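You operate a simulated robot arm through the tools that you are given. There is no shell and no other tool. Be economical: measure what you need, move in short steps, check, and stop when the job is done.

Carry out the task below with a simulated robot arm. There is one attempt and no reset: what you move stays moved.

JOB
Open the tall larder door, put the terracotta plant saucer on the low larder shelf, then shut the door.

Only the result counts: the job must be done as asked and must still hold three seconds after the hand-in. Knocking over, shifting, dropping, spilling or breaking anything else fails it.

ROBOT AND FRAMES
A 7-joint arm with a two-finger parallel gripper on a trunk, on a base that drives. Base frame: it is fixed to the floor where the robot stands at the start and does not move with it; the origin is under the middle of the robot, x ahead of it, y to its left, z up. Units: mm, rad, N and s.
With the tool pointing down near the work surface it reaches from about 180 to 720 mm from the robot's upright axis, wherever it stands. Its first joint turns from -2.897 to 2.897 rad. Places, roughly: tall larder door [1000, 200, 800]; low larder shelf [1300, 200, 500]. Payload 1.57 kg.
The tool frame sits at the grasp point between the pads (the TCP): z along the fingers, y along the line on which they close. The tips reach 30 mm beyond it. The gripper opens to 110 mm. The fingers are 24 mm wide and 12 mm thick; the gripper's body (48 by 112 mm) begins 78 mm behind the TCP.
Orientation is that of the tool frame in the base frame, as a unit quaternion [w, x, y, z]. With the fingers straight down and closing along the base's y, the tool's x points along the base's -x, its y along +y and its z along -z.

CONTROLS
- The arm moves only by the tool apply_moves. Its arguments are lists of equal length, an entry for each row: "grip": the gripper command, from -1 (shut) to 1 (fully open), values between in proportion; "dp": the shift along the tool's x, y, z in units of 50 mm (1.0 is 50 mm), a list of three; "rot": the turn, a rotation vector about the tool's x, y, z in units of 4 degrees (1.0 is 4 degrees), a list of three. In form: {"grip": [grip, ...], "dp": [[dx, dy, dz], ...], "rot": [[ax, ay, az], ...]}. A call has 1 to 8 rows; each row shifts and turns the commanded pose from where the row before left it, along the tool's axes as they then stand. A call with a number of a shift or a turn outside -1 to 1 is refused whole. Each row takes 0.2 s and may step no farther than 50 mm and 0.15 rad from the row before; otherwise, or with a gripper value out of range, the whole call is refused. Where a pose cannot be reached the arm comes as near as it can. A force on the tool above 40 N (or 10 N above the force at the start of the call, whichever is more), or a blocked arm, ends the call early, and 0.2 s more pass. Each finger travels about 45 mm/s and halts on what it meets, pressing with about 34 N; the grip force reading is that of the motor and also rises with nothing between the fingers. The clock runs only during rows and for 0.2 s after the last one: add rows that do not move to give the fingers time. It gives the time, the measured TCP pose, the force on the tool (base axes), the opening and the grip force at its end, in the units of the frame above (readings bear some noise).
- Cameras (640 x 400 px; columns grow to the right, rows downward): "scene" is now at [23.8, 119.4, 1538.7]; the picture's right is [-0.39, -0.92, 0.00], its down [-0.32, 0.14, -0.94] and it looks along [0.86, -0.37, -0.35] (base axes); focal length 276 px, centre (320, 200). "wrist" rides on the gripper at [70, 16, -141] in the tool frame; the picture's right is [-0.23, 0.97, 0.00], its down [-0.85, -0.20, -0.48] and it looks along [-0.47, -0.11, 0.88] (tool axes); focal length 222 px, centre (320, 200). There is no depth. A picture from a camera that has moved, and an enlarged one, comes with that camera's place and axes in the base frame and with its lens.
- grab_frame(camera): a new picture of that camera. No time passes.
- slide_trunk(by): slides the trunk up (or, below 0, down) by that many mm; the arm and the scene camera ride with it, the base frame stays. It gives what a move gives, with no picture.
- steer(legs): drives the robot by 1 to 6 legs, each [ahead, turn to the left] in mm and rad, along the robot's own axes; the way and the turn of a leg run together, so that a leg with both is an arc; at most 1500 mm and 3.142 rad a leg. The arm and the cameras ride along, it lands a little off, and it stops where it bumps. It gives what a move gives.
- aim_head(pan, tilt): turns the head with the scene camera to pan (to the left, within 2.705 rad either way) and tilt (down, from -0.506 to 1.204), counted from straight ahead of the robot. It gives what a move gives.
- close_up(camera, box): a new picture of the part [left, top, right, bottom] of that camera's present view, enlarged. No time passes.
- finish_job(): hands the job in; it is judged then, once.

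Go step by step. Nothing tells you exact positions but the pictures and the camera data: compare them with the known pose of the tool, close in by small moves and look again before you grip or let go. The budget is 120 turns and 98 pictures, counting those below and the enlarged ones. Unless the task says otherwise, let go and move clear before handing in, and close with one line.

The tools are called by a JSON object that holds its "api" and its "payload". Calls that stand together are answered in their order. apply_moves: Moves the arm, as the interface text tells. Its arguments: {"type":"object","properties":{"grip":{"type":"array"},"dp":{"type":"array"},"rot":{"type":"array"}},"required":["grip","dp","rot"]} The other tools are called the same way: slide_trunk (by) slides the trunk up or down; steer (legs) drives the base; aim_head (pan, tilt) turns the head that bears the scene camera; grab_frame (camera) takes a picture; close_up (camera, box) takes an enlarged picture of a part of a camera's view; finish_job () hands the job in.

At the start:

```text
time_s: 0.0
tcp_pos: [410.1, -115.8, 1282.5]
orientation: [0.01, 0.0, 1.0, -0.003]
force: [96.5, -24.3, -159.0]
grip_width: 110.2
grip_force: 0.1
trunk travel left (down, up): [-437.0, 153.0]
robot x, y, heading: [-1.4, -0.1, 0.003]
head pan, tilt: [-0.403, 0.358]
```

scene: 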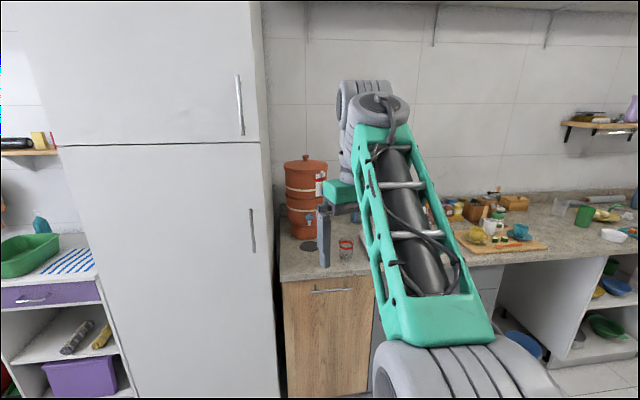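
wrist: 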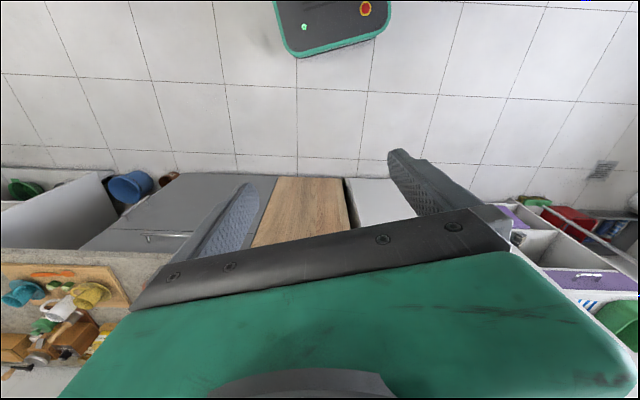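

I see a tall white larder at the left with two doors and bar handles, and a counter to the right. I'll look around to find the saucer.

{"api": "close_up", "payload": {"camera": "scene", "box": [440, 170, 640, 295]}}

{"api": "close_up", "payload": {"camera": "scene", "box": [200, 150, 400, 275]}}

{"api": "aim_head", "payload": {"pan": 0.3, "tilt": 0.6}}

{"api": "grab_frame", "payload": {"camera": "scene"}}

```text
3.20 times, centred on (540, 232) of scene
camera zoom: at [23.8, 119.4, 1538.7], right [-0.39, -0.92, 0.0], down [-0.32, 0.14, -0.94], along [0.86, -0.37, -0.35], focal length 884 px, centre (-384, 96)
```

zoom: 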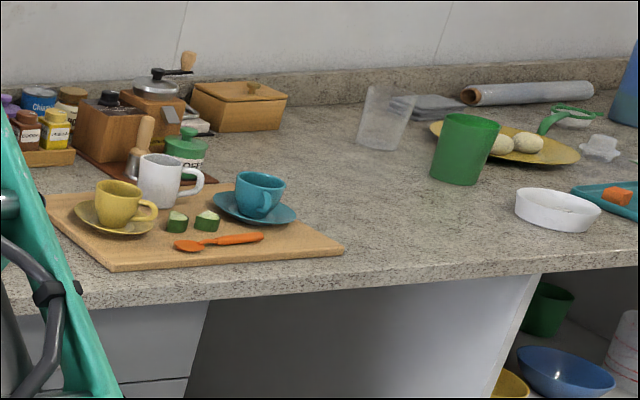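

```text
3.20 times, centred on (300, 212) of scene
camera zoom: at [23.8, 119.4, 1538.7], right [-0.39, -0.92, 0.0], down [-0.32, 0.14, -0.94], along [0.86, -0.37, -0.35], focal length 884 px, centre (384, 160)
```

zoom: 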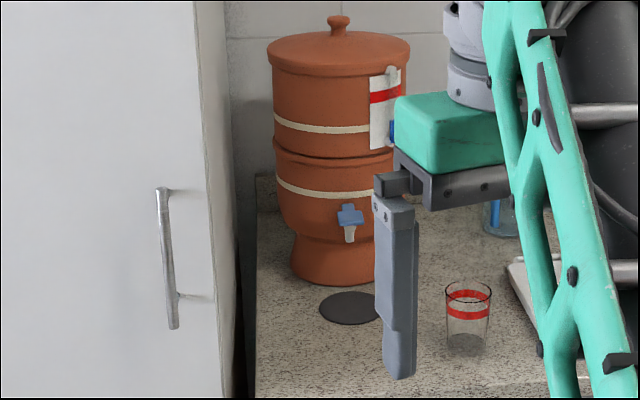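

```text
time_s: 1.1
tcp_pos: [411.7, -116.5, 1283.3]
orientation: [0.013, 0.0, 1.0, -0.005]
force: [39.2, -9.7, -61.7]
grip_width: 110.0
grip_force: 0.0
trunk travel left (down, up): [-437.0, 153.0]
robot x, y, heading: [-0.3, 2.3, 0.001]
head pan, tilt: [0.3, 0.6]
```

```text
93 pictures are left
camera scene: at [22.7, 182.0, 1516.6], right [0.29, -0.96, 0.0], down [-0.54, -0.17, -0.83], along [0.79, 0.24, -0.56], focal length 276 px, centre (320, 200)
```

scene: 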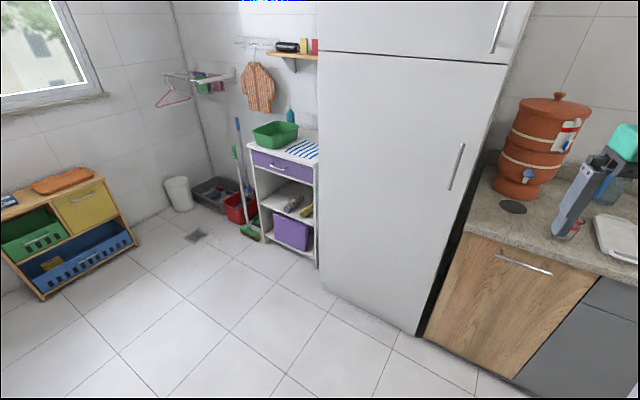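

No clear saucer yet; a terracotta-coloured item lies on the toy shelf to the left. I'll zoom on it and look elsewhere.

{"api": "close_up", "payload": {"camera": "scene", "box": [0, 150, 160, 250]}}

{"api": "aim_head", "payload": {"pan": 1.4, "tilt": 0.5}}

{"api": "grab_frame", "payload": {"camera": "scene"}}

{"api": "aim_head", "payload": {"pan": -1.2, "tilt": 0.5}}

{"api": "grab_frame", "payload": {"camera": "scene"}}

{"api": "aim_head", "payload": {"pan": -2.4, "tilt": 0.5}}

{"api": "grab_frame", "payload": {"camera": "scene"}}

```text
4.00 times, centred on (80, 200) of scene
camera zoom: at [22.7, 182.0, 1516.6], right [0.29, -0.96, 0.0], down [-0.54, -0.17, -0.83], along [0.79, 0.24, -0.56], focal length 1105 px, centre (1280, 200)
```

zoom: 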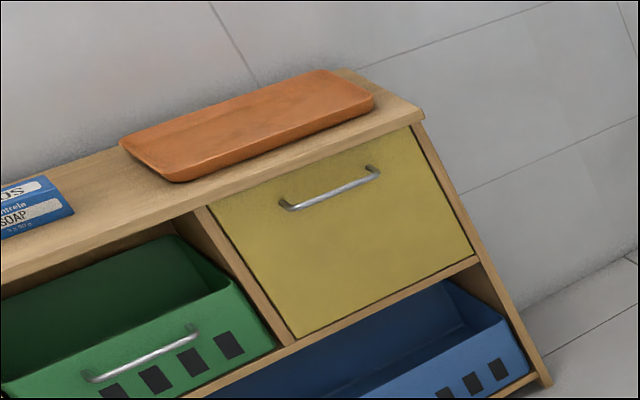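

```text
time_s: 2.4
tcp_pos: [411.1, -116.7, 1282.6]
orientation: [0.014, 0.0, 1.0, -0.004]
force: [38.3, -9.8, -61.8]
grip_width: 110.1
grip_force: 0.1
trunk travel left (down, up): [-437.0, 153.0]
robot x, y, heading: [1.2, -2.1, -0.001]
head pan, tilt: [1.4, 0.499]
```

```text
91 pictures are left
camera scene: at [-46.3, 245.5, 1525.7], right [0.99, -0.17, 0.0], down [-0.08, -0.47, -0.88], along [0.15, 0.86, -0.48], focal length 276 px, centre (320, 200)
```

scene: 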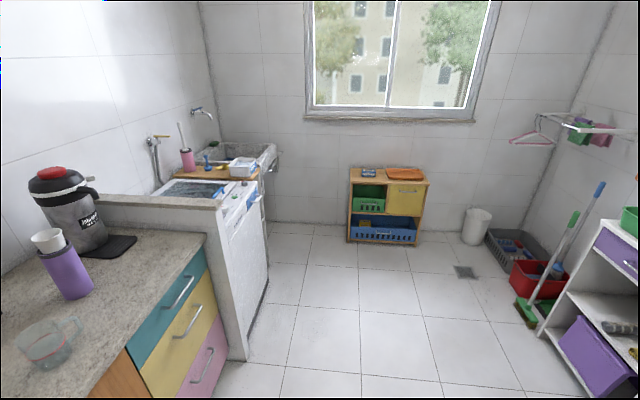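

```text
time_s: 4.7
tcp_pos: [411.8, -117.7, 1283.4]
orientation: [0.013, 0.0, 1.0, -0.005]
force: [37.3, -9.6, -61.6]
grip_width: 110.0
grip_force: 0.0
trunk travel left (down, up): [-437.0, 153.0]
robot x, y, heading: [1.1, -2.5, -0.005]
head pan, tilt: [-1.201, 0.499]
```

```text
90 pictures are left
camera scene: at [-28.9, 71.1, 1525.7], right [-0.93, -0.36, 0.0], down [-0.17, 0.45, -0.88], along [0.32, -0.82, -0.48], focal length 276 px, centre (320, 200)
```

scene: 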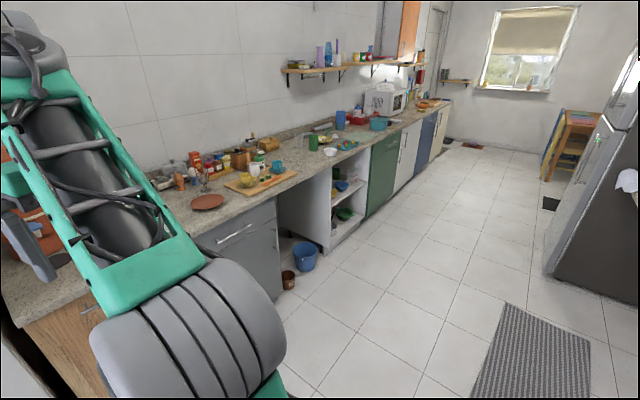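

```text
time_s: 6.1
tcp_pos: [411.3, -116.5, 1282.8]
orientation: [0.015, 0.0, 1.0, -0.005]
force: [38.4, -10.5, -60.8]
grip_width: 110.3
grip_force: 0.0
trunk travel left (down, up): [-437.0, 153.0]
robot x, y, heading: [-0.9, 1.8, 0.0]
head pan, tilt: [-2.4, 0.499]
```

```text
89 pictures are left
camera scene: at [-128.9, 94.4, 1525.7], right [-0.68, 0.74, 0.0], down [0.35, 0.32, -0.88], along [-0.65, -0.59, -0.48], focal length 276 px, centre (320, 200)
```

scene: 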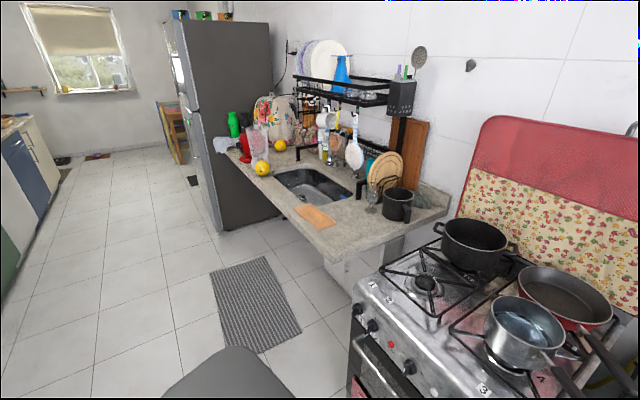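

The terracotta saucer sits on the counter to the right, about (885, -805). I'll zoom on it, and look at the larder handle too.

{"api": "aim_head", "payload": {"pan": -0.9, "tilt": 0.5}}

{"api": "grab_frame", "payload": {"camera": "scene"}}

{"api": "aim_head", "payload": {"pan": -1.2, "tilt": 0.5}}

{"api": "close_up", "payload": {"camera": "scene", "box": [160, 140, 320, 240]}}

{"api": "aim_head", "payload": {"pan": 0.1, "tilt": 0.4}}

{"api": "grab_frame", "payload": {"camera": "scene"}}

```text
time_s: 7.7
tcp_pos: [410.5, -116.9, 1282.9]
orientation: [0.013, 0.0, 1.0, -0.005]
force: [38.1, -9.9, -62.3]
grip_width: 110.2
grip_force: 0.0
trunk travel left (down, up): [-437.0, 153.0]
robot x, y, heading: [1.4, 2.6, 0.0]
head pan, tilt: [-0.901, 0.499]
```

```text
88 pictures are left
camera scene: at [-5.3, 84.6, 1525.7], right [-0.78, -0.62, 0.0], down [-0.3, 0.38, -0.88], along [0.54, -0.69, -0.48], focal length 276 px, centre (320, 200)
```

scene: 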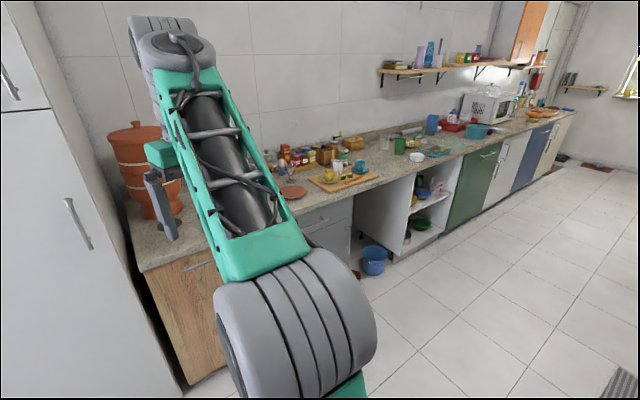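

```text
time_s: 8.5
tcp_pos: [411.7, -116.4, 1282.7]
orientation: [0.013, 0.0, 1.0, -0.004]
force: [37.4, -9.6, -60.5]
grip_width: 110.0
grip_force: 0.1
trunk travel left (down, up): [-437.0, 153.0]
robot x, y, heading: [1.7, -3.9, 0.0]
head pan, tilt: [-1.201, 0.499]
```

```text
4.00 times, centred on (240, 190) of scene
camera zoom: at [-28.8, 71.1, 1525.7], right [-0.93, -0.36, 0.0], down [-0.17, 0.45, -0.88], along [0.32, -0.82, -0.48], focal length 1105 px, centre (640, 240)
```

zoom: 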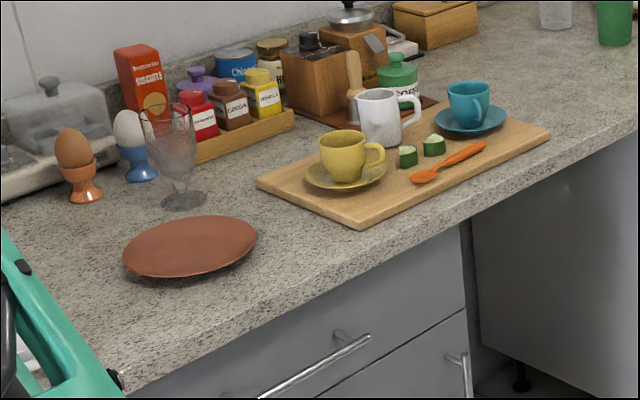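

```text
time_s: 10.0
tcp_pos: [412.7, -115.6, 1282.9]
orientation: [0.014, 0.001, 1.0, -0.004]
force: [38.3, -10.2, -60.8]
grip_width: 109.9
grip_force: 0.0
trunk travel left (down, up): [-437.0, 153.0]
robot x, y, heading: [2.1, -0.6, -0.003]
head pan, tilt: [0.099, 0.4]
```

```text
86 pictures are left
camera scene: at [30.4, 165.0, 1534.8], right [0.1, -1.0, 0.0], down [-0.39, -0.04, -0.92], along [0.92, 0.09, -0.39], focal length 276 px, centre (320, 200)
```

scene: 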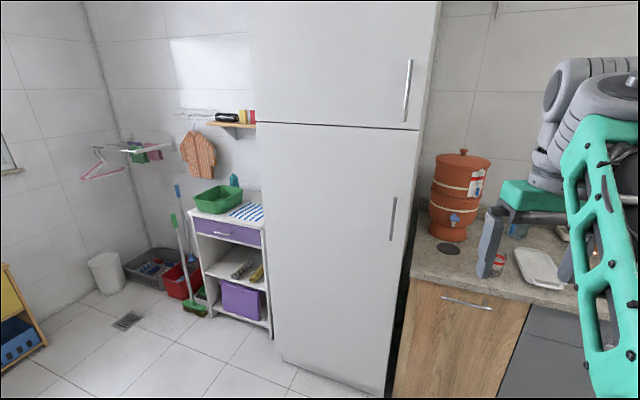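

Handle of the lower larder door is about (950, -8, 1083), a vertical bar, hinge on the left. The saucer is about (886, -807) with a diameter of about 160. First I turn the gripper horizontal (pointing +x) to grasp the handle.

{"api": "apply_moves", "payload": {"grip": [1, 1, 1, 1, 1, 1, 1, 1], "dp": [[-0.23, 0, 0.07], [-0.23, 0, 0.07], [-0.23, 0, 0.07], [-0.23, 0, 0.07], [-0.23, 0, 0.07], [-0.23, 0, 0.07], [-0.23, 0, 0.07], [-0.23, 0, 0.07]], "rot": [[0, -1, 0], [0, -1, 0], [0, -1, 0], [0, -1, 0], [0, -1, 0], [0, -1, 0], [0, -1, 0], [0, -1, 0]]}}

{"api": "apply_moves", "payload": {"grip": [1, 1, 1, 1, 1, 1, 1, 1], "dp": [[-0.16, 0, 0.18], [-0.16, 0, 0.18], [-0.16, 0, 0.18], [-0.16, 0, 0.18], [-0.16, 0, 0.18], [-0.16, 0, 0.18], [-0.16, 0, 0.18], [-0.16, 0, 0.18]], "rot": [[0, -1, 0], [0, -1, 0], [0, -1, 0], [0, -1, 0], [0, -1, 0], [0, -1, 0], [0, -1, 0], [0, -1, 0]]}}

{"api": "apply_moves", "payload": {"grip": [1, 1, 1, 1, 1, 1, 1], "dp": [[-0.05, 0, 0.23], [-0.05, 0, 0.23], [-0.05, 0, 0.23], [-0.05, 0, 0.23], [-0.05, 0, 0.23], [-0.05, 0, 0.23], [0, 0, 0]], "rot": [[0, -1, 0], [0, -1, 0], [0, -1, 0], [0, -1, 0], [0, -1, 0], [0, -1, 0], [0, -0.5, 0]]}}

{"api": "grab_frame", "payload": {"camera": "scene"}}

{"api": "grab_frame", "payload": {"camera": "wrist"}}

```text
time_s: 11.8
tcp_pos: [504.9, -116.4, 1279.6]
orientation: [0.286, -0.001, 0.958, -0.003]
force: [-0.6, -0.5, 0.4]
grip_width: 109.7
grip_force: 0.0
trunk travel left (down, up): [-437.0, 153.0]
robot x, y, heading: [0.4, -0.7, 0.002]
head pan, tilt: [0.099, 0.4]
```

```text
time_s: 13.6
tcp_pos: [585.9, -105.1, 1438.4]
orientation: [0.528, 0.0, 0.849, -0.005]
force: [-0.2, -0.2, -0.1]
grip_width: 110.1
grip_force: 0.0
out of reach, approached as far as the arm can: row 2, 3, 4, 5, 6, 7, 8
trunk travel left (down, up): [-437.0, 153.0]
robot x, y, heading: [-1.2, 3.4, -0.0]
head pan, tilt: [0.099, 0.4]
```

```text
time_s: 15.2
tcp_pos: [585.4, -106.3, 1437.2]
orientation: [0.527, 0.0, 0.85, -0.005]
force: [-1.2, -0.4, 0.0]
grip_width: 110.0
grip_force: 0.1
out of reach, approached as far as the arm can: row 1, 2, 3, 4, 5, 6
trunk travel left (down, up): [-437.0, 153.0]
robot x, y, heading: [-1.9, 0.8, -0.002]
head pan, tilt: [0.099, 0.4]
```

```text
85 pictures are left
camera scene: at [30.4, 165.1, 1534.8], right [0.1, -1.0, 0.0], down [-0.39, -0.04, -0.92], along [0.92, 0.09, -0.39], focal length 276 px, centre (320, 200)
```

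scene: 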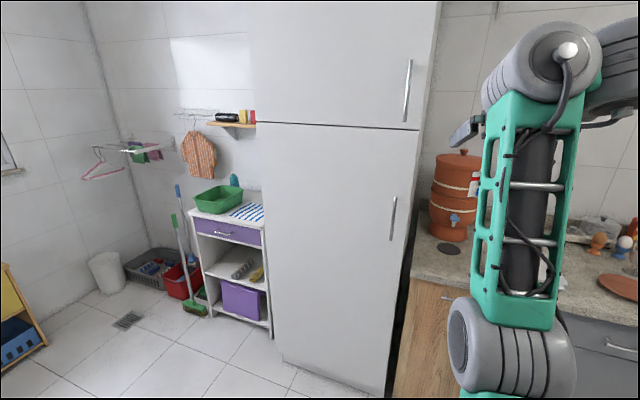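

```text
84 pictures are left
camera wrist: at [428.6, -89.5, 1438.4], right [0.1, 0.98, 0.19], down [-0.05, -0.19, 0.98], along [0.99, -0.11, 0.03], focal length 222 px, centre (320, 200)
```

wrist: 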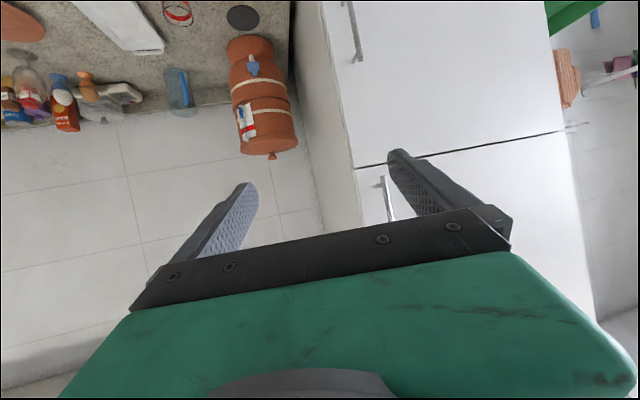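

The arm stopped at a reach limit; I'll lower and pull the TCP back a little before finishing the rotation.

{"api": "apply_moves", "payload": {"grip": [1, 1, 1, 1, 1, 1, 1], "dp": [[0.89, 0, 0.44], [0.89, 0, 0.44], [0.89, 0, 0.44], [0.89, 0, 0.44], [0.89, 0, 0.44], [0.89, 0, 0.44], [0, 0, 0]], "rot": [[0, 0, 0], [0, 0, 0], [0, 0, 0], [0, 0, 0], [0, 0, 0], [0, 0, 0], [0, 0, 0]]}}

{"api": "apply_moves", "payload": {"grip": [1, 1, 1, 1, 1, 1, 1], "dp": [[0, 0, 0], [0, 0, 0], [0, 0, 0], [0, 0, 0], [0, 0, 0], [0, 0, 0], [0, 0, 0]], "rot": [[0, -1, 0], [0, -1, 0], [0, -1, 0], [0, -1, 0], [0, -1, 0], [0, -1, 0], [0, -0.6, 0]]}}

```text
time_s: 16.8
tcp_pos: [584.6, -106.3, 1438.1]
orientation: [0.527, 0.0, 0.85, -0.006]
force: [-0.3, -0.6, -0.4]
grip_width: 110.1
grip_force: 0.0
out of reach, approached as far as the arm can: row 1, 2, 3, 4, 5, 6
trunk travel left (down, up): [-437.0, 153.0]
robot x, y, heading: [-0.3, 0.1, 0.003]
head pan, tilt: [0.099, 0.4]
```

```text
time_s: 18.4
tcp_pos: [585.4, -105.4, 1436.7]
orientation: [0.527, 0.0, 0.85, -0.005]
force: [0.7, -0.3, 0.0]
grip_width: 110.0
grip_force: 0.2
out of reach, approached as far as the arm can: row 1, 2, 3, 4, 5, 6
trunk travel left (down, up): [-437.0, 153.0]
robot x, y, heading: [-2.0, 2.0, 0.002]
head pan, tilt: [0.099, 0.4]
```

The arm is stuck at a limit; I'll test a small backward move to see what responds.

{"api": "apply_moves", "payload": {"grip": [1, 1], "dp": [[0, 0, -1], [0, 0, -1]], "rot": [[0, 0, 0], [0, 0, 0]]}}

{"api": "apply_moves", "payload": {"grip": [1, 1, 1, 1], "dp": [[0, 0, 0], [0, 0, 0], [0, 0, 0], [0, 0, 0]], "rot": [[0, 1, 0], [0, 1, 0], [0, 1, 0], [0, 1, 0]]}}

```text
time_s: 19.0
tcp_pos: [505.8, -111.6, 1498.3]
orientation: [0.544, -0.001, 0.839, -0.005]
force: [-0.2, -0.1, 0.6]
grip_width: 110.0
grip_force: 0.1
out of reach, approached as far as the arm can: row 1, 2
trunk travel left (down, up): [-437.0, 153.0]
robot x, y, heading: [-3.1, -2.1, 0.002]
head pan, tilt: [0.099, 0.4]
```

```text
time_s: 20.0
tcp_pos: [506.6, -112.0, 1498.1]
orientation: [0.454, 0.0, 0.891, -0.005]
force: [-1.1, 0.5, 0.2]
grip_width: 110.1
grip_force: 0.0
out of reach, approached as far as the arm can: row 4
trunk travel left (down, up): [-437.0, 153.0]
robot x, y, heading: [3.1, 0.2, -0.002]
head pan, tilt: [0.099, 0.4]
```

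The arm responds relative to where it is. I'll look down at the arm to understand its posture.

{"api": "aim_head", "payload": {"pan": -0.5, "tilt": 0.9}}

{"api": "grab_frame", "payload": {"camera": "scene"}}

```text
time_s: 21.0
tcp_pos: [507.4, -112.2, 1498.6]
orientation: [0.454, 0.0, 0.891, -0.005]
force: [0.6, -0.8, 1.4]
grip_width: 109.8
grip_force: 0.1
trunk travel left (down, up): [-437.0, 153.0]
robot x, y, heading: [-1.6, 1.1, -0.003]
head pan, tilt: [-0.499, 0.901]
```

```text
83 pictures are left
camera scene: at [4.6, 119.8, 1491.9], right [-0.48, -0.88, 0.0], down [-0.69, 0.37, -0.62], along [0.55, -0.3, -0.78], focal length 276 px, centre (320, 200)
```

scene: 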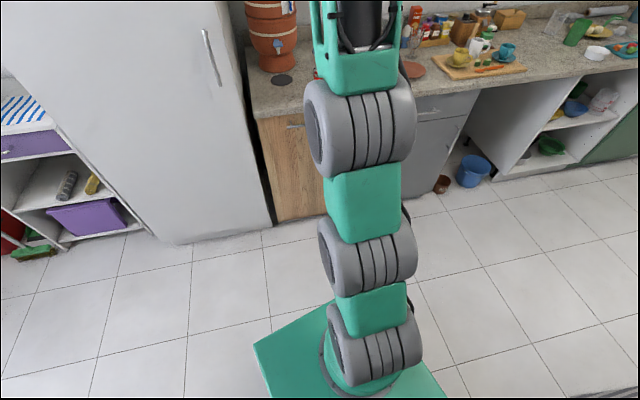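

The shoulder is at about z=1027, the elbow low and the forearm rising. I'll bring the TCP down toward shoulder height first, then continue the tilt.

{"api": "apply_moves", "payload": {"grip": [1, 1, 1, 1], "dp": [[0.8, 0, 0.58], [0.8, 0, 0.58], [0.8, 0, 0.58], [0.8, 0, 0.58]], "rot": [[0, 0, 0], [0, 0, 0], [0, 0, 0], [0, 0, 0]]}}

{"api": "apply_moves", "payload": {"grip": [1, 1, 1, 1], "dp": [[0.8, 0, 0.58], [0.8, 0, 0.58], [0.8, 0, 0.58], [0.8, 0, 0.58]], "rot": [[0, 0, 0], [0, 0, 0], [0, 0, 0], [0, 0, 0]]}}

{"api": "grab_frame", "payload": {"camera": "scene"}}

```text
time_s: 22.0
tcp_pos: [562.8, -139.0, 1411.6]
orientation: [0.452, 0.0, 0.892, -0.005]
force: [-0.4, -0.3, -0.1]
grip_width: 110.1
grip_force: 0.0
out of reach, approached as far as the arm can: row 2, 3, 4
trunk travel left (down, up): [-437.0, 153.0]
robot x, y, heading: [1.0, 0.5, -0.002]
head pan, tilt: [-0.499, 0.901]
```

```text
time_s: 23.0
tcp_pos: [629.5, -167.4, 1338.3]
orientation: [0.45, 0.0, 0.893, -0.005]
force: [0.1, -0.7, -0.1]
grip_width: 109.8
grip_force: 0.1
out of reach, approached as far as the arm can: row 1, 2, 3, 4
trunk travel left (down, up): [-437.0, 153.0]
robot x, y, heading: [0.7, -1.9, 0.003]
head pan, tilt: [-0.499, 0.901]
```

```text
82 pictures are left
camera scene: at [4.7, 119.7, 1491.8], right [-0.48, -0.88, 0.0], down [-0.69, 0.38, -0.62], along [0.55, -0.3, -0.78], focal length 276 px, centre (320, 200)
```

scene: 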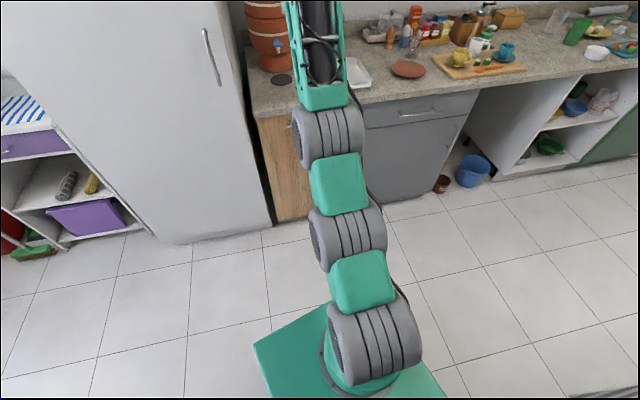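

The arm slides along a joint limit, but a tool tilted ~54° forward works fine to grip a vertical bar. I'll shift TCP to y≈0 and lower the trunk by 250 so that it matches the handle height.

{"api": "apply_moves", "payload": {"grip": [1, 1, 1, 1, 1], "dp": [[0, 0.7, -0.2], [0, 0.7, -0.2], [0, 0.7, -0.2], [0, 0.7, -0.2], [0, 0.4, 0]], "rot": [[0, 0, 0], [0, 0, 0], [0, 0, 0], [0, 0, 0], [0, 0, 0]]}}

{"api": "slide_trunk", "payload": {"by": -230}}

{"api": "aim_head", "payload": {"pan": -0.05, "tilt": 0.4}}

{"api": "grab_frame", "payload": {"camera": "scene"}}

{"api": "grab_frame", "payload": {"camera": "wrist"}}

```text
time_s: 24.2
tcp_pos: [624.0, -14.4, 1386.1]
orientation: [0.454, 0.0, 0.891, -0.005]
force: [-0.5, -0.4, 0.4]
grip_width: 110.1
grip_force: 0.0
out of reach, approached as far as the arm can: row 1, 2, 3, 4
trunk travel left (down, up): [-437.0, 153.0]
robot x, y, heading: [0.3, 6.6, -0.002]
head pan, tilt: [-0.499, 0.901]
```

```text
time_s: 26.6
tcp_pos: [623.1, -14.8, 1156.1]
orientation: [0.454, 0.0, 0.891, -0.005]
force: [-0.5, -0.6, 0.6]
grip_width: 110.1
grip_force: 0.1
trunk travel left (down, up): [-207.0, 383.0]
robot x, y, heading: [2.4, -0.3, 0.002]
head pan, tilt: [-0.499, 0.901]
```

```text
time_s: 27.6
tcp_pos: [624.2, -14.7, 1156.8]
orientation: [0.454, 0.0, 0.891, -0.006]
force: [0.1, 0.4, 0.1]
grip_width: 109.9
grip_force: 0.1
trunk travel left (down, up): [-207.0, 383.0]
robot x, y, heading: [5.7, -0.8, -0.003]
head pan, tilt: [-0.051, 0.4]
```

```text
81 pictures are left
camera scene: at [30.7, 151.2, 1304.7], right [-0.05, -1.0, 0.0], down [-0.39, 0.02, -0.92], along [0.92, -0.05, -0.39], focal length 276 px, centre (320, 200)
```

scene: 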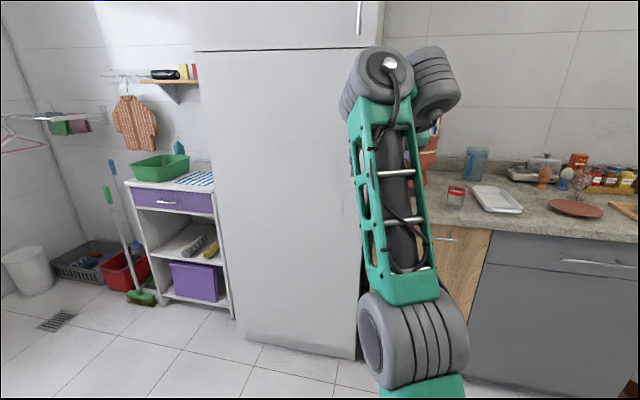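

```text
80 pictures are left
camera wrist: at [470.0, 1.9, 1184.1], right [0.14, 0.97, 0.17], down [0.12, -0.19, 0.97], along [0.98, -0.11, -0.14], focal length 222 px, centre (320, 200)
```

wrist: 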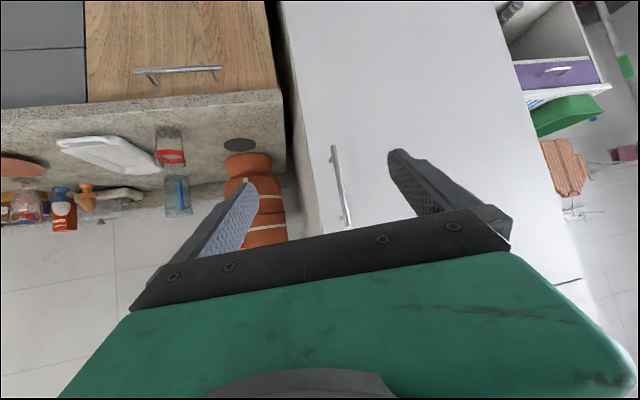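

The handle shows at z 1003–1172, y≈-3, x≈950. I'll lower a bit, centre on y, and drive forward 250 mm, then look.

{"api": "slide_trunk", "payload": {"by": -60}}

{"api": "steer", "payload": {"legs": [[230, 0]]}}

{"api": "grab_frame", "payload": {"camera": "wrist"}}

{"api": "grab_frame", "payload": {"camera": "scene"}}

```text
time_s: 28.6
tcp_pos: [624.1, -15.8, 1098.3]
orientation: [0.455, 0.0, 0.891, -0.005]
force: [-0.3, 0.2, -0.2]
grip_width: 110.1
grip_force: 0.1
trunk travel left (down, up): [-147.0, 443.0]
robot x, y, heading: [-0.9, 1.0, -0.002]
head pan, tilt: [-0.051, 0.4]
```

```text
time_s: 30.3
tcp_pos: [854.7, -14.1, 1097.5]
orientation: [0.454, -0.001, 0.891, -0.005]
force: [-0.4, 0.2, 0.3]
grip_width: 110.1
grip_force: 0.0
trunk travel left (down, up): [-147.0, 443.0]
robot x, y, heading: [230.4, 1.5, 0.003]
head pan, tilt: [-0.051, 0.4]
```

```text
79 pictures are left
camera wrist: at [700.5, 2.5, 1124.1], right [0.14, 0.98, 0.17], down [0.12, -0.19, 0.97], along [0.98, -0.11, -0.14], focal length 222 px, centre (320, 200)
```

wrist: 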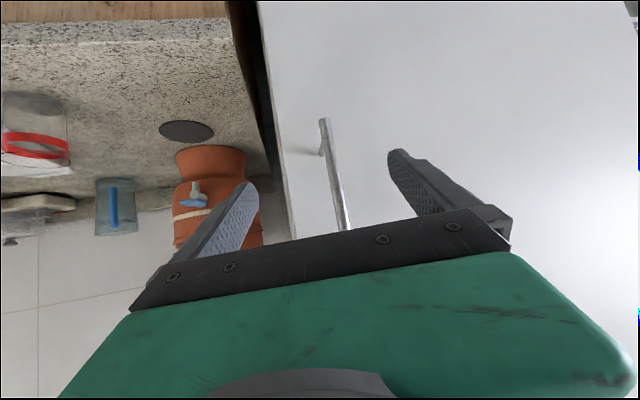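

```text
78 pictures are left
camera scene: at [261.0, 151.4, 1244.8], right [-0.05, -1.0, 0.0], down [-0.39, 0.02, -0.92], along [0.92, -0.05, -0.39], focal length 276 px, centre (320, 200)
```

scene: 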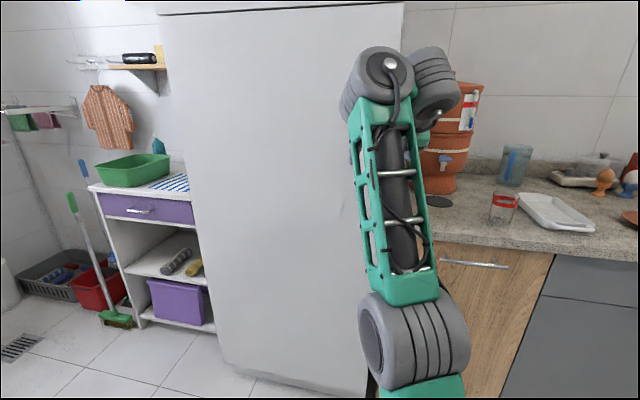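

The bar is between the fingers laterally. I'll advance 60 mm and look again.

{"api": "steer", "payload": {"legs": [[60, 0]]}}

{"api": "grab_frame", "payload": {"camera": "wrist"}}

```text
time_s: 31.2
tcp_pos: [915.3, -14.4, 1097.7]
orientation: [0.452, -0.001, 0.892, -0.005]
force: [-0.2, 0.3, 0.1]
grip_width: 110.1
grip_force: 0.1
trunk travel left (down, up): [-147.0, 443.0]
robot x, y, heading: [292.2, 4.4, -0.0]
head pan, tilt: [-0.051, 0.4]
```

```text
77 pictures are left
camera wrist: at [760.8, 2.7, 1124.1], right [0.14, 0.98, 0.17], down [0.12, -0.19, 0.97], along [0.98, -0.11, -0.14], focal length 222 px, centre (320, 200)
```

wrist: 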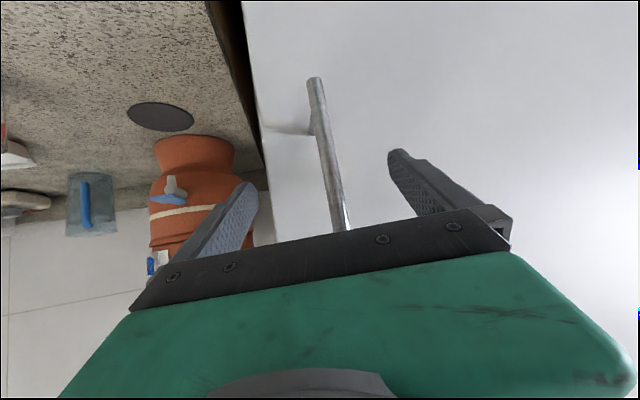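

Triangulation puts the bar at x≈900, y≈-3, already between the fingers; the door face is near x≈965. I'll centre on it and close the gripper.

{"api": "apply_moves", "payload": {"grip": [1, 1], "dp": [[0, 0.22, 0], [0, 0, 0]], "rot": [[0, 0, 0], [0, 0, 0]]}}

{"api": "apply_moves", "payload": {"grip": [0, -1, -1, -1, -1, -1, -1, -1], "dp": [[0, 0, 0], [0, 0, 0], [0, 0, 0], [0, 0, 0], [0, 0, 0], [0, 0, 0], [0, 0, 0], [0, 0, 0]], "rot": [[0, 0, 0], [0, 0, 0], [0, 0, 0], [0, 0, 0], [0, 0, 0], [0, 0, 0], [0, 0, 0], [0, 0, 0]]}}

{"api": "grab_frame", "payload": {"camera": "wrist"}}

```text
time_s: 31.9
tcp_pos: [915.3, -4.9, 1096.8]
orientation: [0.454, 0.001, 0.891, -0.005]
force: [-2.2, -9.8, -1.6]
grip_width: 109.9
grip_force: 0.1
trunk travel left (down, up): [-147.0, 443.0]
robot x, y, heading: [288.0, 0.1, -0.001]
head pan, tilt: [-0.051, 0.4]
```

```text
time_s: 32.8
tcp_pos: [915.1, -20.0, 1097.1]
orientation: [0.455, 0.015, 0.891, -0.012]
force: [-9.1, -41.2, -10.2]
grip_width: 77.6
grip_force: 20.8
trunk travel left (down, up): [-147.0, 443.0]
robot x, y, heading: [288.4, -1.7, -0.019]
head pan, tilt: [-0.051, 0.4]
stopped in row 4: the force on the tool passed its limit (the readings are from after the stop); the commanded pose is now the measured one
```

```text
76 pictures are left
camera wrist: at [761.1, 1.7, 1124.3], right [0.17, 0.97, 0.18], down [0.11, -0.2, 0.97], along [0.98, -0.14, -0.14], focal length 222 px, centre (320, 200)
```

wrist: 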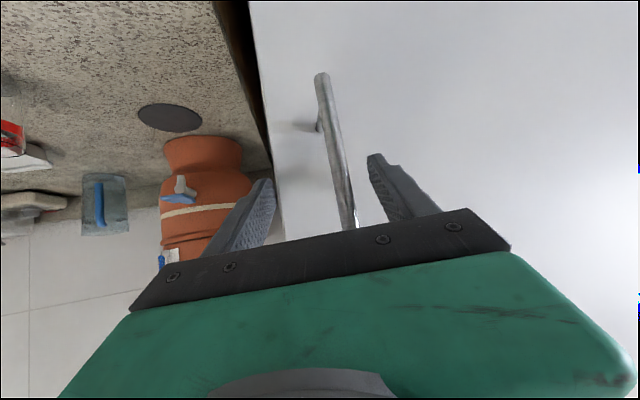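

Something pushed the tool toward -y while closing (force -41 N). I'll stop and look closely.

{"api": "close_up", "payload": {"camera": "wrist", "box": [160, 60, 480, 260]}}

{"api": "aim_head", "payload": {"pan": -0.3, "tilt": 0.3}}

{"api": "grab_frame", "payload": {"camera": "scene"}}

```text
2.00 times, centred on (320, 160) of wrist
camera zoom: at [761.1, 1.7, 1124.3], right [0.17, 0.97, 0.18], down [0.11, -0.2, 0.97], along [0.98, -0.14, -0.14], focal length 444 px, centre (320, 280)
```

zoom: 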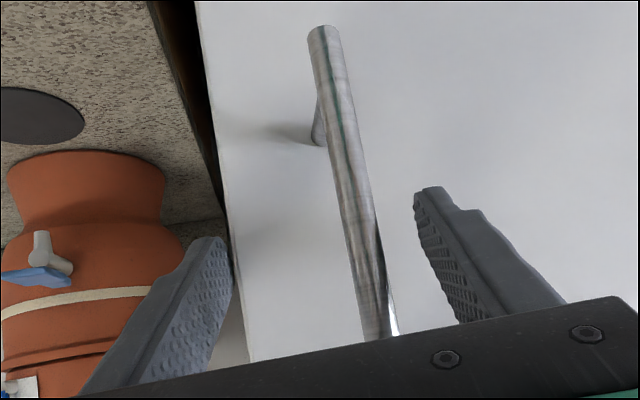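

```text
time_s: 33.6
tcp_pos: [916.0, -23.5, 1097.7]
orientation: [0.454, 0.016, 0.891, -0.014]
force: [-17.6, -67.6, -20.1]
grip_width: 69.5
grip_force: 33.7
trunk travel left (down, up): [-147.0, 443.0]
robot x, y, heading: [287.9, -2.2, -0.017]
head pan, tilt: [-0.3, 0.3]
```

```text
74 pictures are left
camera scene: at [320.1, 119.5, 1254.8], right [-0.31, -0.95, -0.01], down [-0.28, 0.1, -0.95], along [0.91, -0.3, -0.3], focal length 276 px, centre (320, 200)
```

scene: 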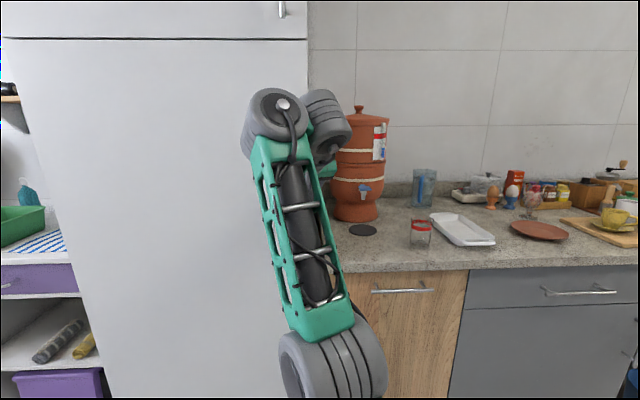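

The fingers are pressing on something (probably a finger against the door's side edge). I'll open to relieve the force, and back off.

{"api": "apply_moves", "payload": {"grip": [1, 1, 1, 1, 1, 1], "dp": [[0, 0, 0], [0, 0, 0], [0, 0, 0], [0, 0, 0], [0, 0, 0], [0, 0, 0]], "rot": [[0, 0, 0], [0, 0, 0], [0, 0, 0], [0, 0, 0], [0, 0, 0], [0, 0, 0]]}}

{"api": "close_up", "payload": {"camera": "wrist", "box": [160, 60, 480, 260]}}

{"api": "steer", "payload": {"legs": [[-25, 0]]}}

{"api": "close_up", "payload": {"camera": "wrist", "box": [160, 60, 480, 260]}}

```text
time_s: 35.0
tcp_pos: [915.8, -8.4, 1097.4]
orientation: [0.453, 0.003, 0.891, -0.007]
force: [0.2, 0.4, -1.1]
grip_width: 110.0
grip_force: 0.1
trunk travel left (down, up): [-147.0, 443.0]
robot x, y, heading: [289.1, 1.9, -0.005]
head pan, tilt: [-0.3, 0.3]
```

```text
2.00 times, centred on (320, 160) of wrist
camera zoom: at [761.2, 10.8, 1124.3], right [0.15, 0.97, 0.17], down [0.11, -0.19, 0.97], along [0.98, -0.12, -0.14], focal length 444 px, centre (320, 280)
```

zoom: 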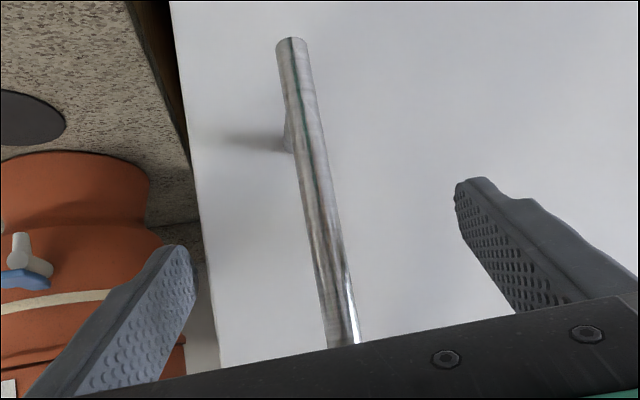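

```text
time_s: 35.8
tcp_pos: [890.5, -9.4, 1097.2]
orientation: [0.454, 0.005, 0.891, -0.009]
force: [0.5, -0.3, -0.1]
grip_width: 109.9
grip_force: 0.1
trunk travel left (down, up): [-147.0, 443.0]
robot x, y, heading: [264.6, 1.2, -0.005]
head pan, tilt: [-0.3, 0.3]
```

```text
2.00 times, centred on (320, 160) of wrist
camera zoom: at [736.2, 10.5, 1124.4], right [0.15, 0.97, 0.17], down [0.11, -0.19, 0.97], along [0.98, -0.13, -0.14], focal length 444 px, centre (320, 280)
```

zoom: 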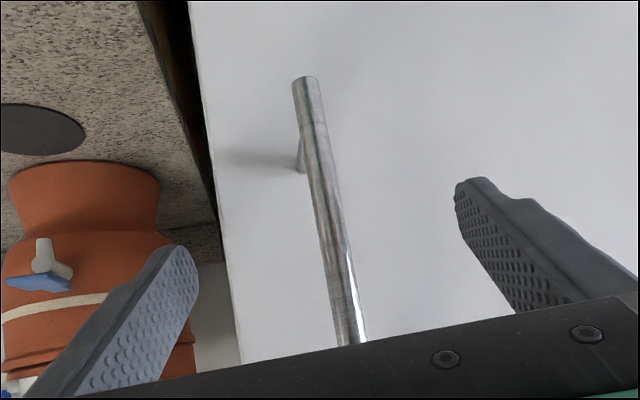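

The -y finger had been beside the door's edge (door face ≈ x 940). Now the tips are in front of the face and the bar is right at the pads; closing here.

{"api": "apply_moves", "payload": {"grip": [1, 0.5, 0, -0.5, -1, -1, -1, -1], "dp": [[0, 0.1, 0], [0, 0, 0], [0, 0, 0], [0, 0, 0], [0, 0, 0], [0, 0, 0], [0, 0, 0], [0, 0, 0]], "rot": [[0, 0, 0], [0, 0, 0], [0, 0, 0], [0, 0, 0], [0, 0, 0], [0, 0, 0], [0, 0, 0], [0, 0, 0]]}}

{"api": "grab_frame", "payload": {"camera": "wrist"}}

```text
time_s: 37.6
tcp_pos: [890.5, -2.8, 1098.0]
orientation: [0.453, 0.004, 0.891, -0.007]
force: [1.0, 3.3, 0.5]
grip_width: 11.8
grip_force: 23.0
trunk travel left (down, up): [-147.0, 443.0]
robot x, y, heading: [264.8, 1.3, 0.0]
head pan, tilt: [-0.3, 0.3]
```

```text
71 pictures are left
camera wrist: at [736.1, 15.8, 1124.6], right [0.15, 0.97, 0.17], down [0.11, -0.19, 0.97], along [0.98, -0.13, -0.14], focal length 222 px, centre (320, 200)
```

wrist: 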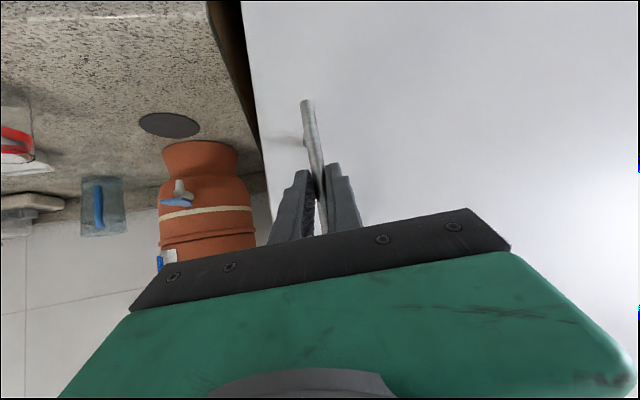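

The bar is gripped (11.8 mm). Now pull back 80 mm with the base.

{"api": "steer", "payload": {"legs": [[-80, 0]]}}

{"api": "grab_frame", "payload": {"camera": "wrist"}}

```text
time_s: 38.5
tcp_pos: [856.4, 8.9, 1097.1]
orientation: [0.452, -0.007, 0.892, 0.002]
force: [6.1, 9.9, 5.0]
grip_width: 11.7
grip_force: 29.2
trunk travel left (down, up): [-147.0, 443.0]
robot x, y, heading: [232.8, 2.7, 0.009]
head pan, tilt: [-0.3, 0.3]
stopped in leg 1: the force on the tool passed its limit (the readings are from after the stop); the commanded pose is now the measured one
```

```text
70 pictures are left
camera wrist: at [702.2, 23.3, 1124.6], right [0.12, 0.98, 0.18], down [0.12, -0.19, 0.97], along [0.98, -0.1, -0.14], focal length 222 px, centre (320, 200)
```

wrist: 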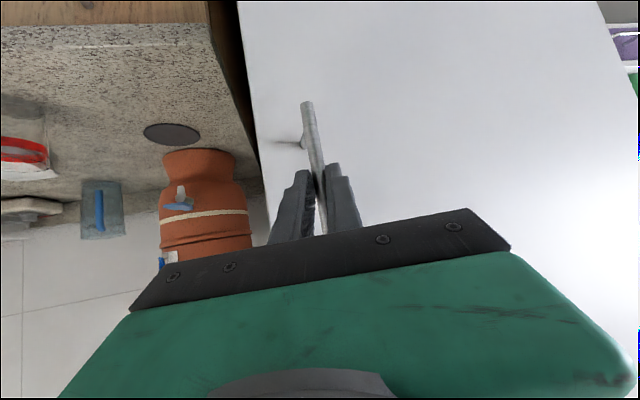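

The door has started to open. I'll continue with small arm steps along the arc, turning the gripper with the door.

{"api": "apply_moves", "payload": {"grip": [-1, -1], "dp": [[0.39, 0.09, -0.54], [0.39, 0.09, -0.54]], "rot": [[0.81, 0, 0.59], [0.81, 0, 0.59]]}}

```text
time_s: 39.1
tcp_pos: [820.8, 27.2, 1114.4]
orientation: [0.44, 0.04, 0.897, -0.025]
force: [10.8, 15.4, -5.5]
grip_width: 11.8
grip_force: 28.7
out of reach, approached as far as the arm can: row 1, 2
trunk travel left (down, up): [-147.0, 443.0]
robot x, y, heading: [233.8, -1.4, 0.016]
head pan, tilt: [-0.3, 0.3]
stopped in row 2: the force on the tool passed its limit (the readings are from after the stop); the commanded pose is now the measured one
```

The path curves more toward +y than assumed. I'll use the base: back with slight left turn.

{"api": "steer", "payload": {"legs": [[-40, 0.025]]}}

{"api": "steer", "payload": {"legs": [[-40, 0.035]]}}

{"api": "grab_frame", "payload": {"camera": "wrist"}}

{"api": "grab_frame", "payload": {"camera": "scene"}}

```text
time_s: 40.0
tcp_pos: [789.7, 42.6, 1114.2]
orientation: [0.439, 0.026, 0.898, -0.017]
force: [5.4, 10.1, 2.7]
grip_width: 11.4
grip_force: 29.3
trunk travel left (down, up): [-147.0, 443.0]
robot x, y, heading: [205.1, 1.8, 0.042]
head pan, tilt: [-0.3, 0.3]
stopped in leg 1: the force on the tool passed its limit (the readings are from after the stop); the commanded pose is now the measured one
```

```text
time_s: 41.0
tcp_pos: [748.6, 65.7, 1114.4]
orientation: [0.439, 0.002, 0.898, -0.006]
force: [5.7, 9.9, 3.5]
grip_width: 11.6
grip_force: 29.8
trunk travel left (down, up): [-147.0, 443.0]
robot x, y, heading: [165.8, -3.1, 0.083]
head pan, tilt: [-0.3, 0.3]
stopped in leg 1: the force on the tool passed its limit (the readings are from after the stop); the commanded pose is now the measured one
```

```text
69 pictures are left
camera wrist: at [595.1, 84.5, 1145.0], right [0.15, 0.97, 0.17], down [0.15, -0.19, 0.97], along [0.98, -0.12, -0.17], focal length 222 px, centre (320, 200)
```

wrist: 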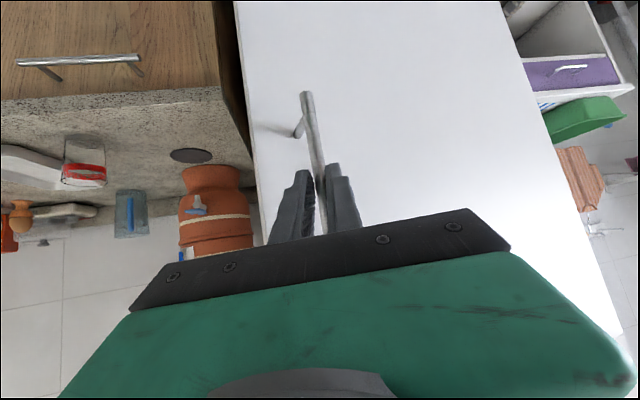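

```text
68 pictures are left
camera scene: at [180.9, 128.9, 1253.9], right [-0.22, -0.98, 0.0], down [-0.29, 0.06, -0.96], along [0.93, -0.21, -0.3], focal length 276 px, centre (320, 200)
```

scene: 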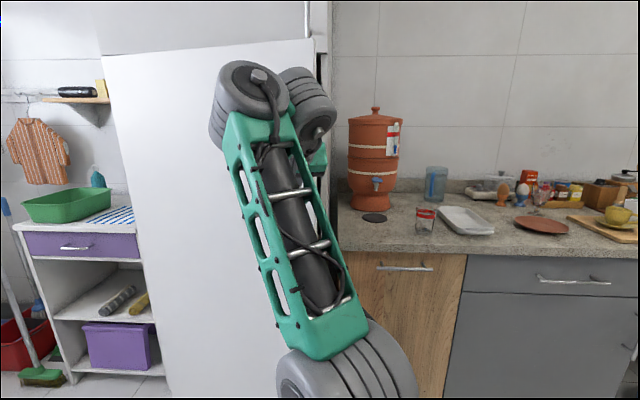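

The kitchen front is turned about 15° from my frame, which explains the path; the door is open ~17°. I'll pull it open further the same way.

{"api": "steer", "payload": {"legs": [[-40, 0.045]]}}

{"api": "steer", "payload": {"legs": [[-40, 0.045]]}}

{"api": "steer", "payload": {"legs": [[-35, 0.05]]}}

{"api": "grab_frame", "payload": {"camera": "wrist"}}

{"api": "grab_frame", "payload": {"camera": "scene"}}

```text
time_s: 42.0
tcp_pos: [708.6, 94.1, 1113.0]
orientation: [0.438, -0.024, 0.898, 0.006]
force: [5.8, 7.5, 1.8]
grip_width: 11.8
grip_force: 29.2
trunk travel left (down, up): [-147.0, 443.0]
robot x, y, heading: [125.8, -5.3, 0.138]
head pan, tilt: [-0.3, 0.3]
stopped in leg 1: the force on the tool passed its limit (the readings are from after the stop); the commanded pose is now the measured one
```

```text
time_s: 42.9
tcp_pos: [663.7, 111.3, 1114.3]
orientation: [0.438, -0.043, 0.898, 0.015]
force: [0.0, 0.3, -0.4]
grip_width: 0.0
grip_force: 21.6
trunk travel left (down, up): [-147.0, 443.0]
robot x, y, heading: [85.1, -11.1, 0.172]
head pan, tilt: [-0.3, 0.3]
```

```text
time_s: 43.7
tcp_pos: [622.5, 133.2, 1114.0]
orientation: [0.439, -0.064, 0.896, 0.027]
force: [-0.2, -0.6, -0.7]
grip_width: 0.0
grip_force: 20.9
trunk travel left (down, up): [-147.0, 443.0]
robot x, y, heading: [53.2, -21.1, 0.224]
head pan, tilt: [-0.3, 0.3]
```

```text
67 pictures are left
camera wrist: at [468.0, 127.6, 1145.1], right [0.0, 0.99, 0.17], down [0.17, -0.17, 0.97], along [0.98, 0.03, -0.17], focal length 222 px, centre (320, 200)
```

wrist: 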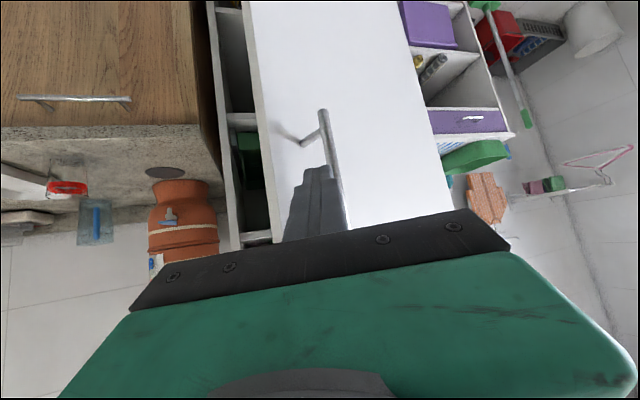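

```text
66 pictures are left
camera scene: at [51.7, 112.5, 1254.1], right [-0.08, -1.0, 0.0], down [-0.29, 0.02, -0.96], along [0.95, -0.07, -0.3], focal length 276 px, centre (320, 200)
```

scene: 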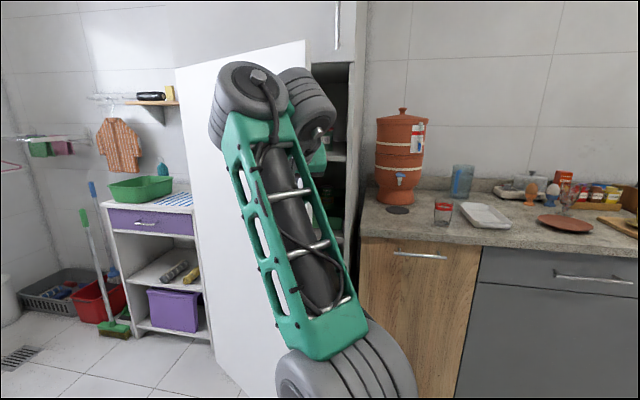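

The grip slipped off but the door is ~23° open. Next I push it from the inside: turn right, drive in beside the door's edge with closed fingers.

{"api": "steer", "payload": {"legs": [[0, -0.33], [190, 0]]}}

{"api": "aim_head", "payload": {"pan": 0.1, "tilt": 0.45}}

{"api": "grab_frame", "payload": {"camera": "scene"}}

{"api": "grab_frame", "payload": {"camera": "wrist"}}

```text
time_s: 46.3
tcp_pos: [829.5, -82.2, 1113.1]
orientation: [0.436, 0.084, 0.895, -0.047]
force: [0.1, -0.5, 0.4]
grip_width: 0.0
grip_force: 21.0
trunk travel left (down, up): [-147.0, 443.0]
robot x, y, heading: [241.1, -39.2, -0.11]
head pan, tilt: [-0.3, 0.3]
```

```text
time_s: 47.2
tcp_pos: [829.6, -81.6, 1113.1]
orientation: [0.437, 0.084, 0.894, -0.046]
force: [0.0, -0.1, -0.2]
grip_width: 0.0
grip_force: 21.2
trunk travel left (down, up): [-147.0, 443.0]
robot x, y, heading: [242.6, -38.2, -0.107]
head pan, tilt: [0.099, 0.45]
```

```text
65 pictures are left
camera scene: at [289.8, 120.9, 1240.2], right [-0.01, -1.0, 0.0], down [-0.43, 0.0, -0.9], along [0.9, -0.01, -0.43], focal length 276 px, centre (320, 200)
```

scene: 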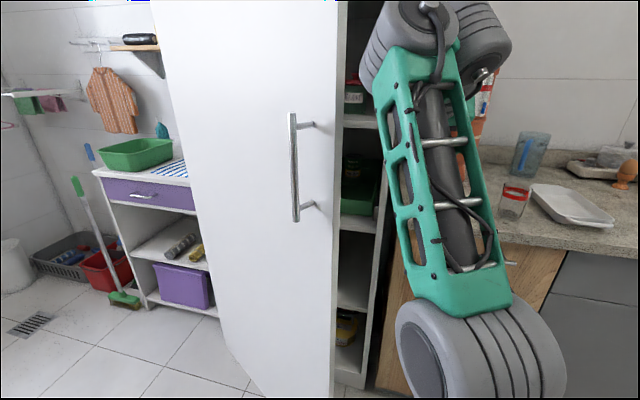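

```text
64 pictures are left
camera wrist: at [682.6, -36.2, 1145.1], right [0.32, 0.93, 0.17], down [0.11, -0.22, 0.97], along [0.94, -0.3, -0.17], focal length 222 px, centre (320, 200)
```

wrist: 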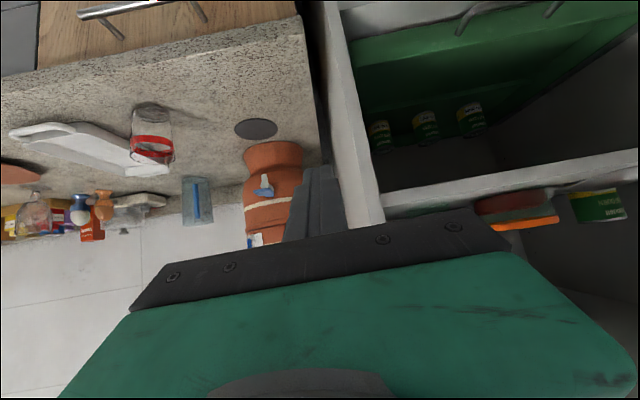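

The fingers are right of the door's edge, in front of the opening. I'll go 45 mm further in and sweep left to push the door open.

{"api": "steer", "payload": {"legs": [[45, 0], [0, 0.25]]}}

{"api": "grab_frame", "payload": {"camera": "wrist"}}

{"api": "grab_frame", "payload": {"camera": "scene"}}

```text
time_s: 48.9
tcp_pos: [866.2, 59.9, 1113.1]
orientation: [0.439, -0.027, 0.898, 0.008]
force: [0.2, 0.8, -0.2]
grip_width: 0.2
grip_force: 21.6
trunk travel left (down, up): [-147.0, 443.0]
robot x, y, heading: [284.8, -43.6, 0.14]
head pan, tilt: [0.099, 0.45]
```

```text
63 pictures are left
camera wrist: at [712.7, 67.7, 1145.1], right [0.08, 0.98, 0.17], down [0.16, -0.18, 0.97], along [0.98, -0.05, -0.17], focal length 222 px, centre (320, 200)
```

wrist: 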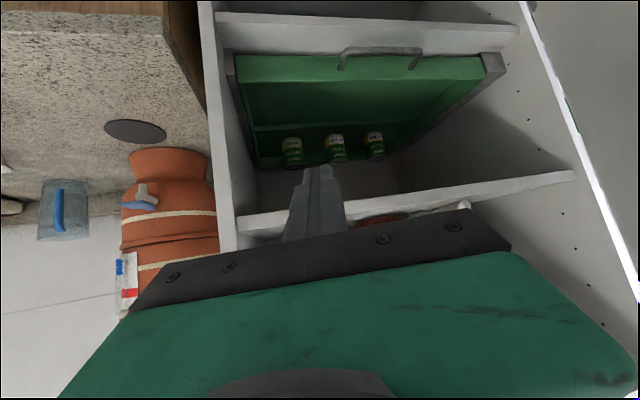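

```text
62 pictures are left
camera scene: at [293.4, 123.3, 1240.1], right [0.24, -0.97, 0.0], down [-0.42, -0.1, -0.9], along [0.87, 0.22, -0.44], focal length 276 px, centre (320, 200)
```

scene: 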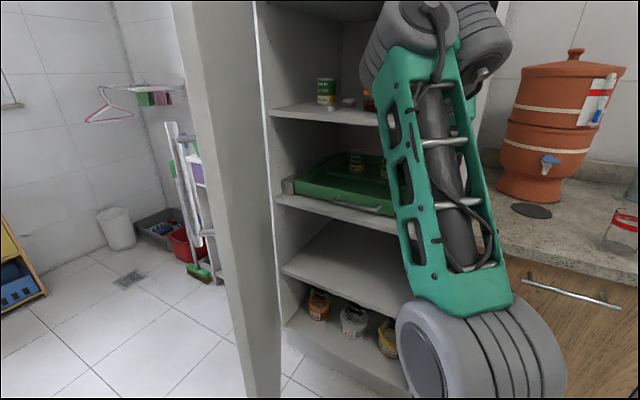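

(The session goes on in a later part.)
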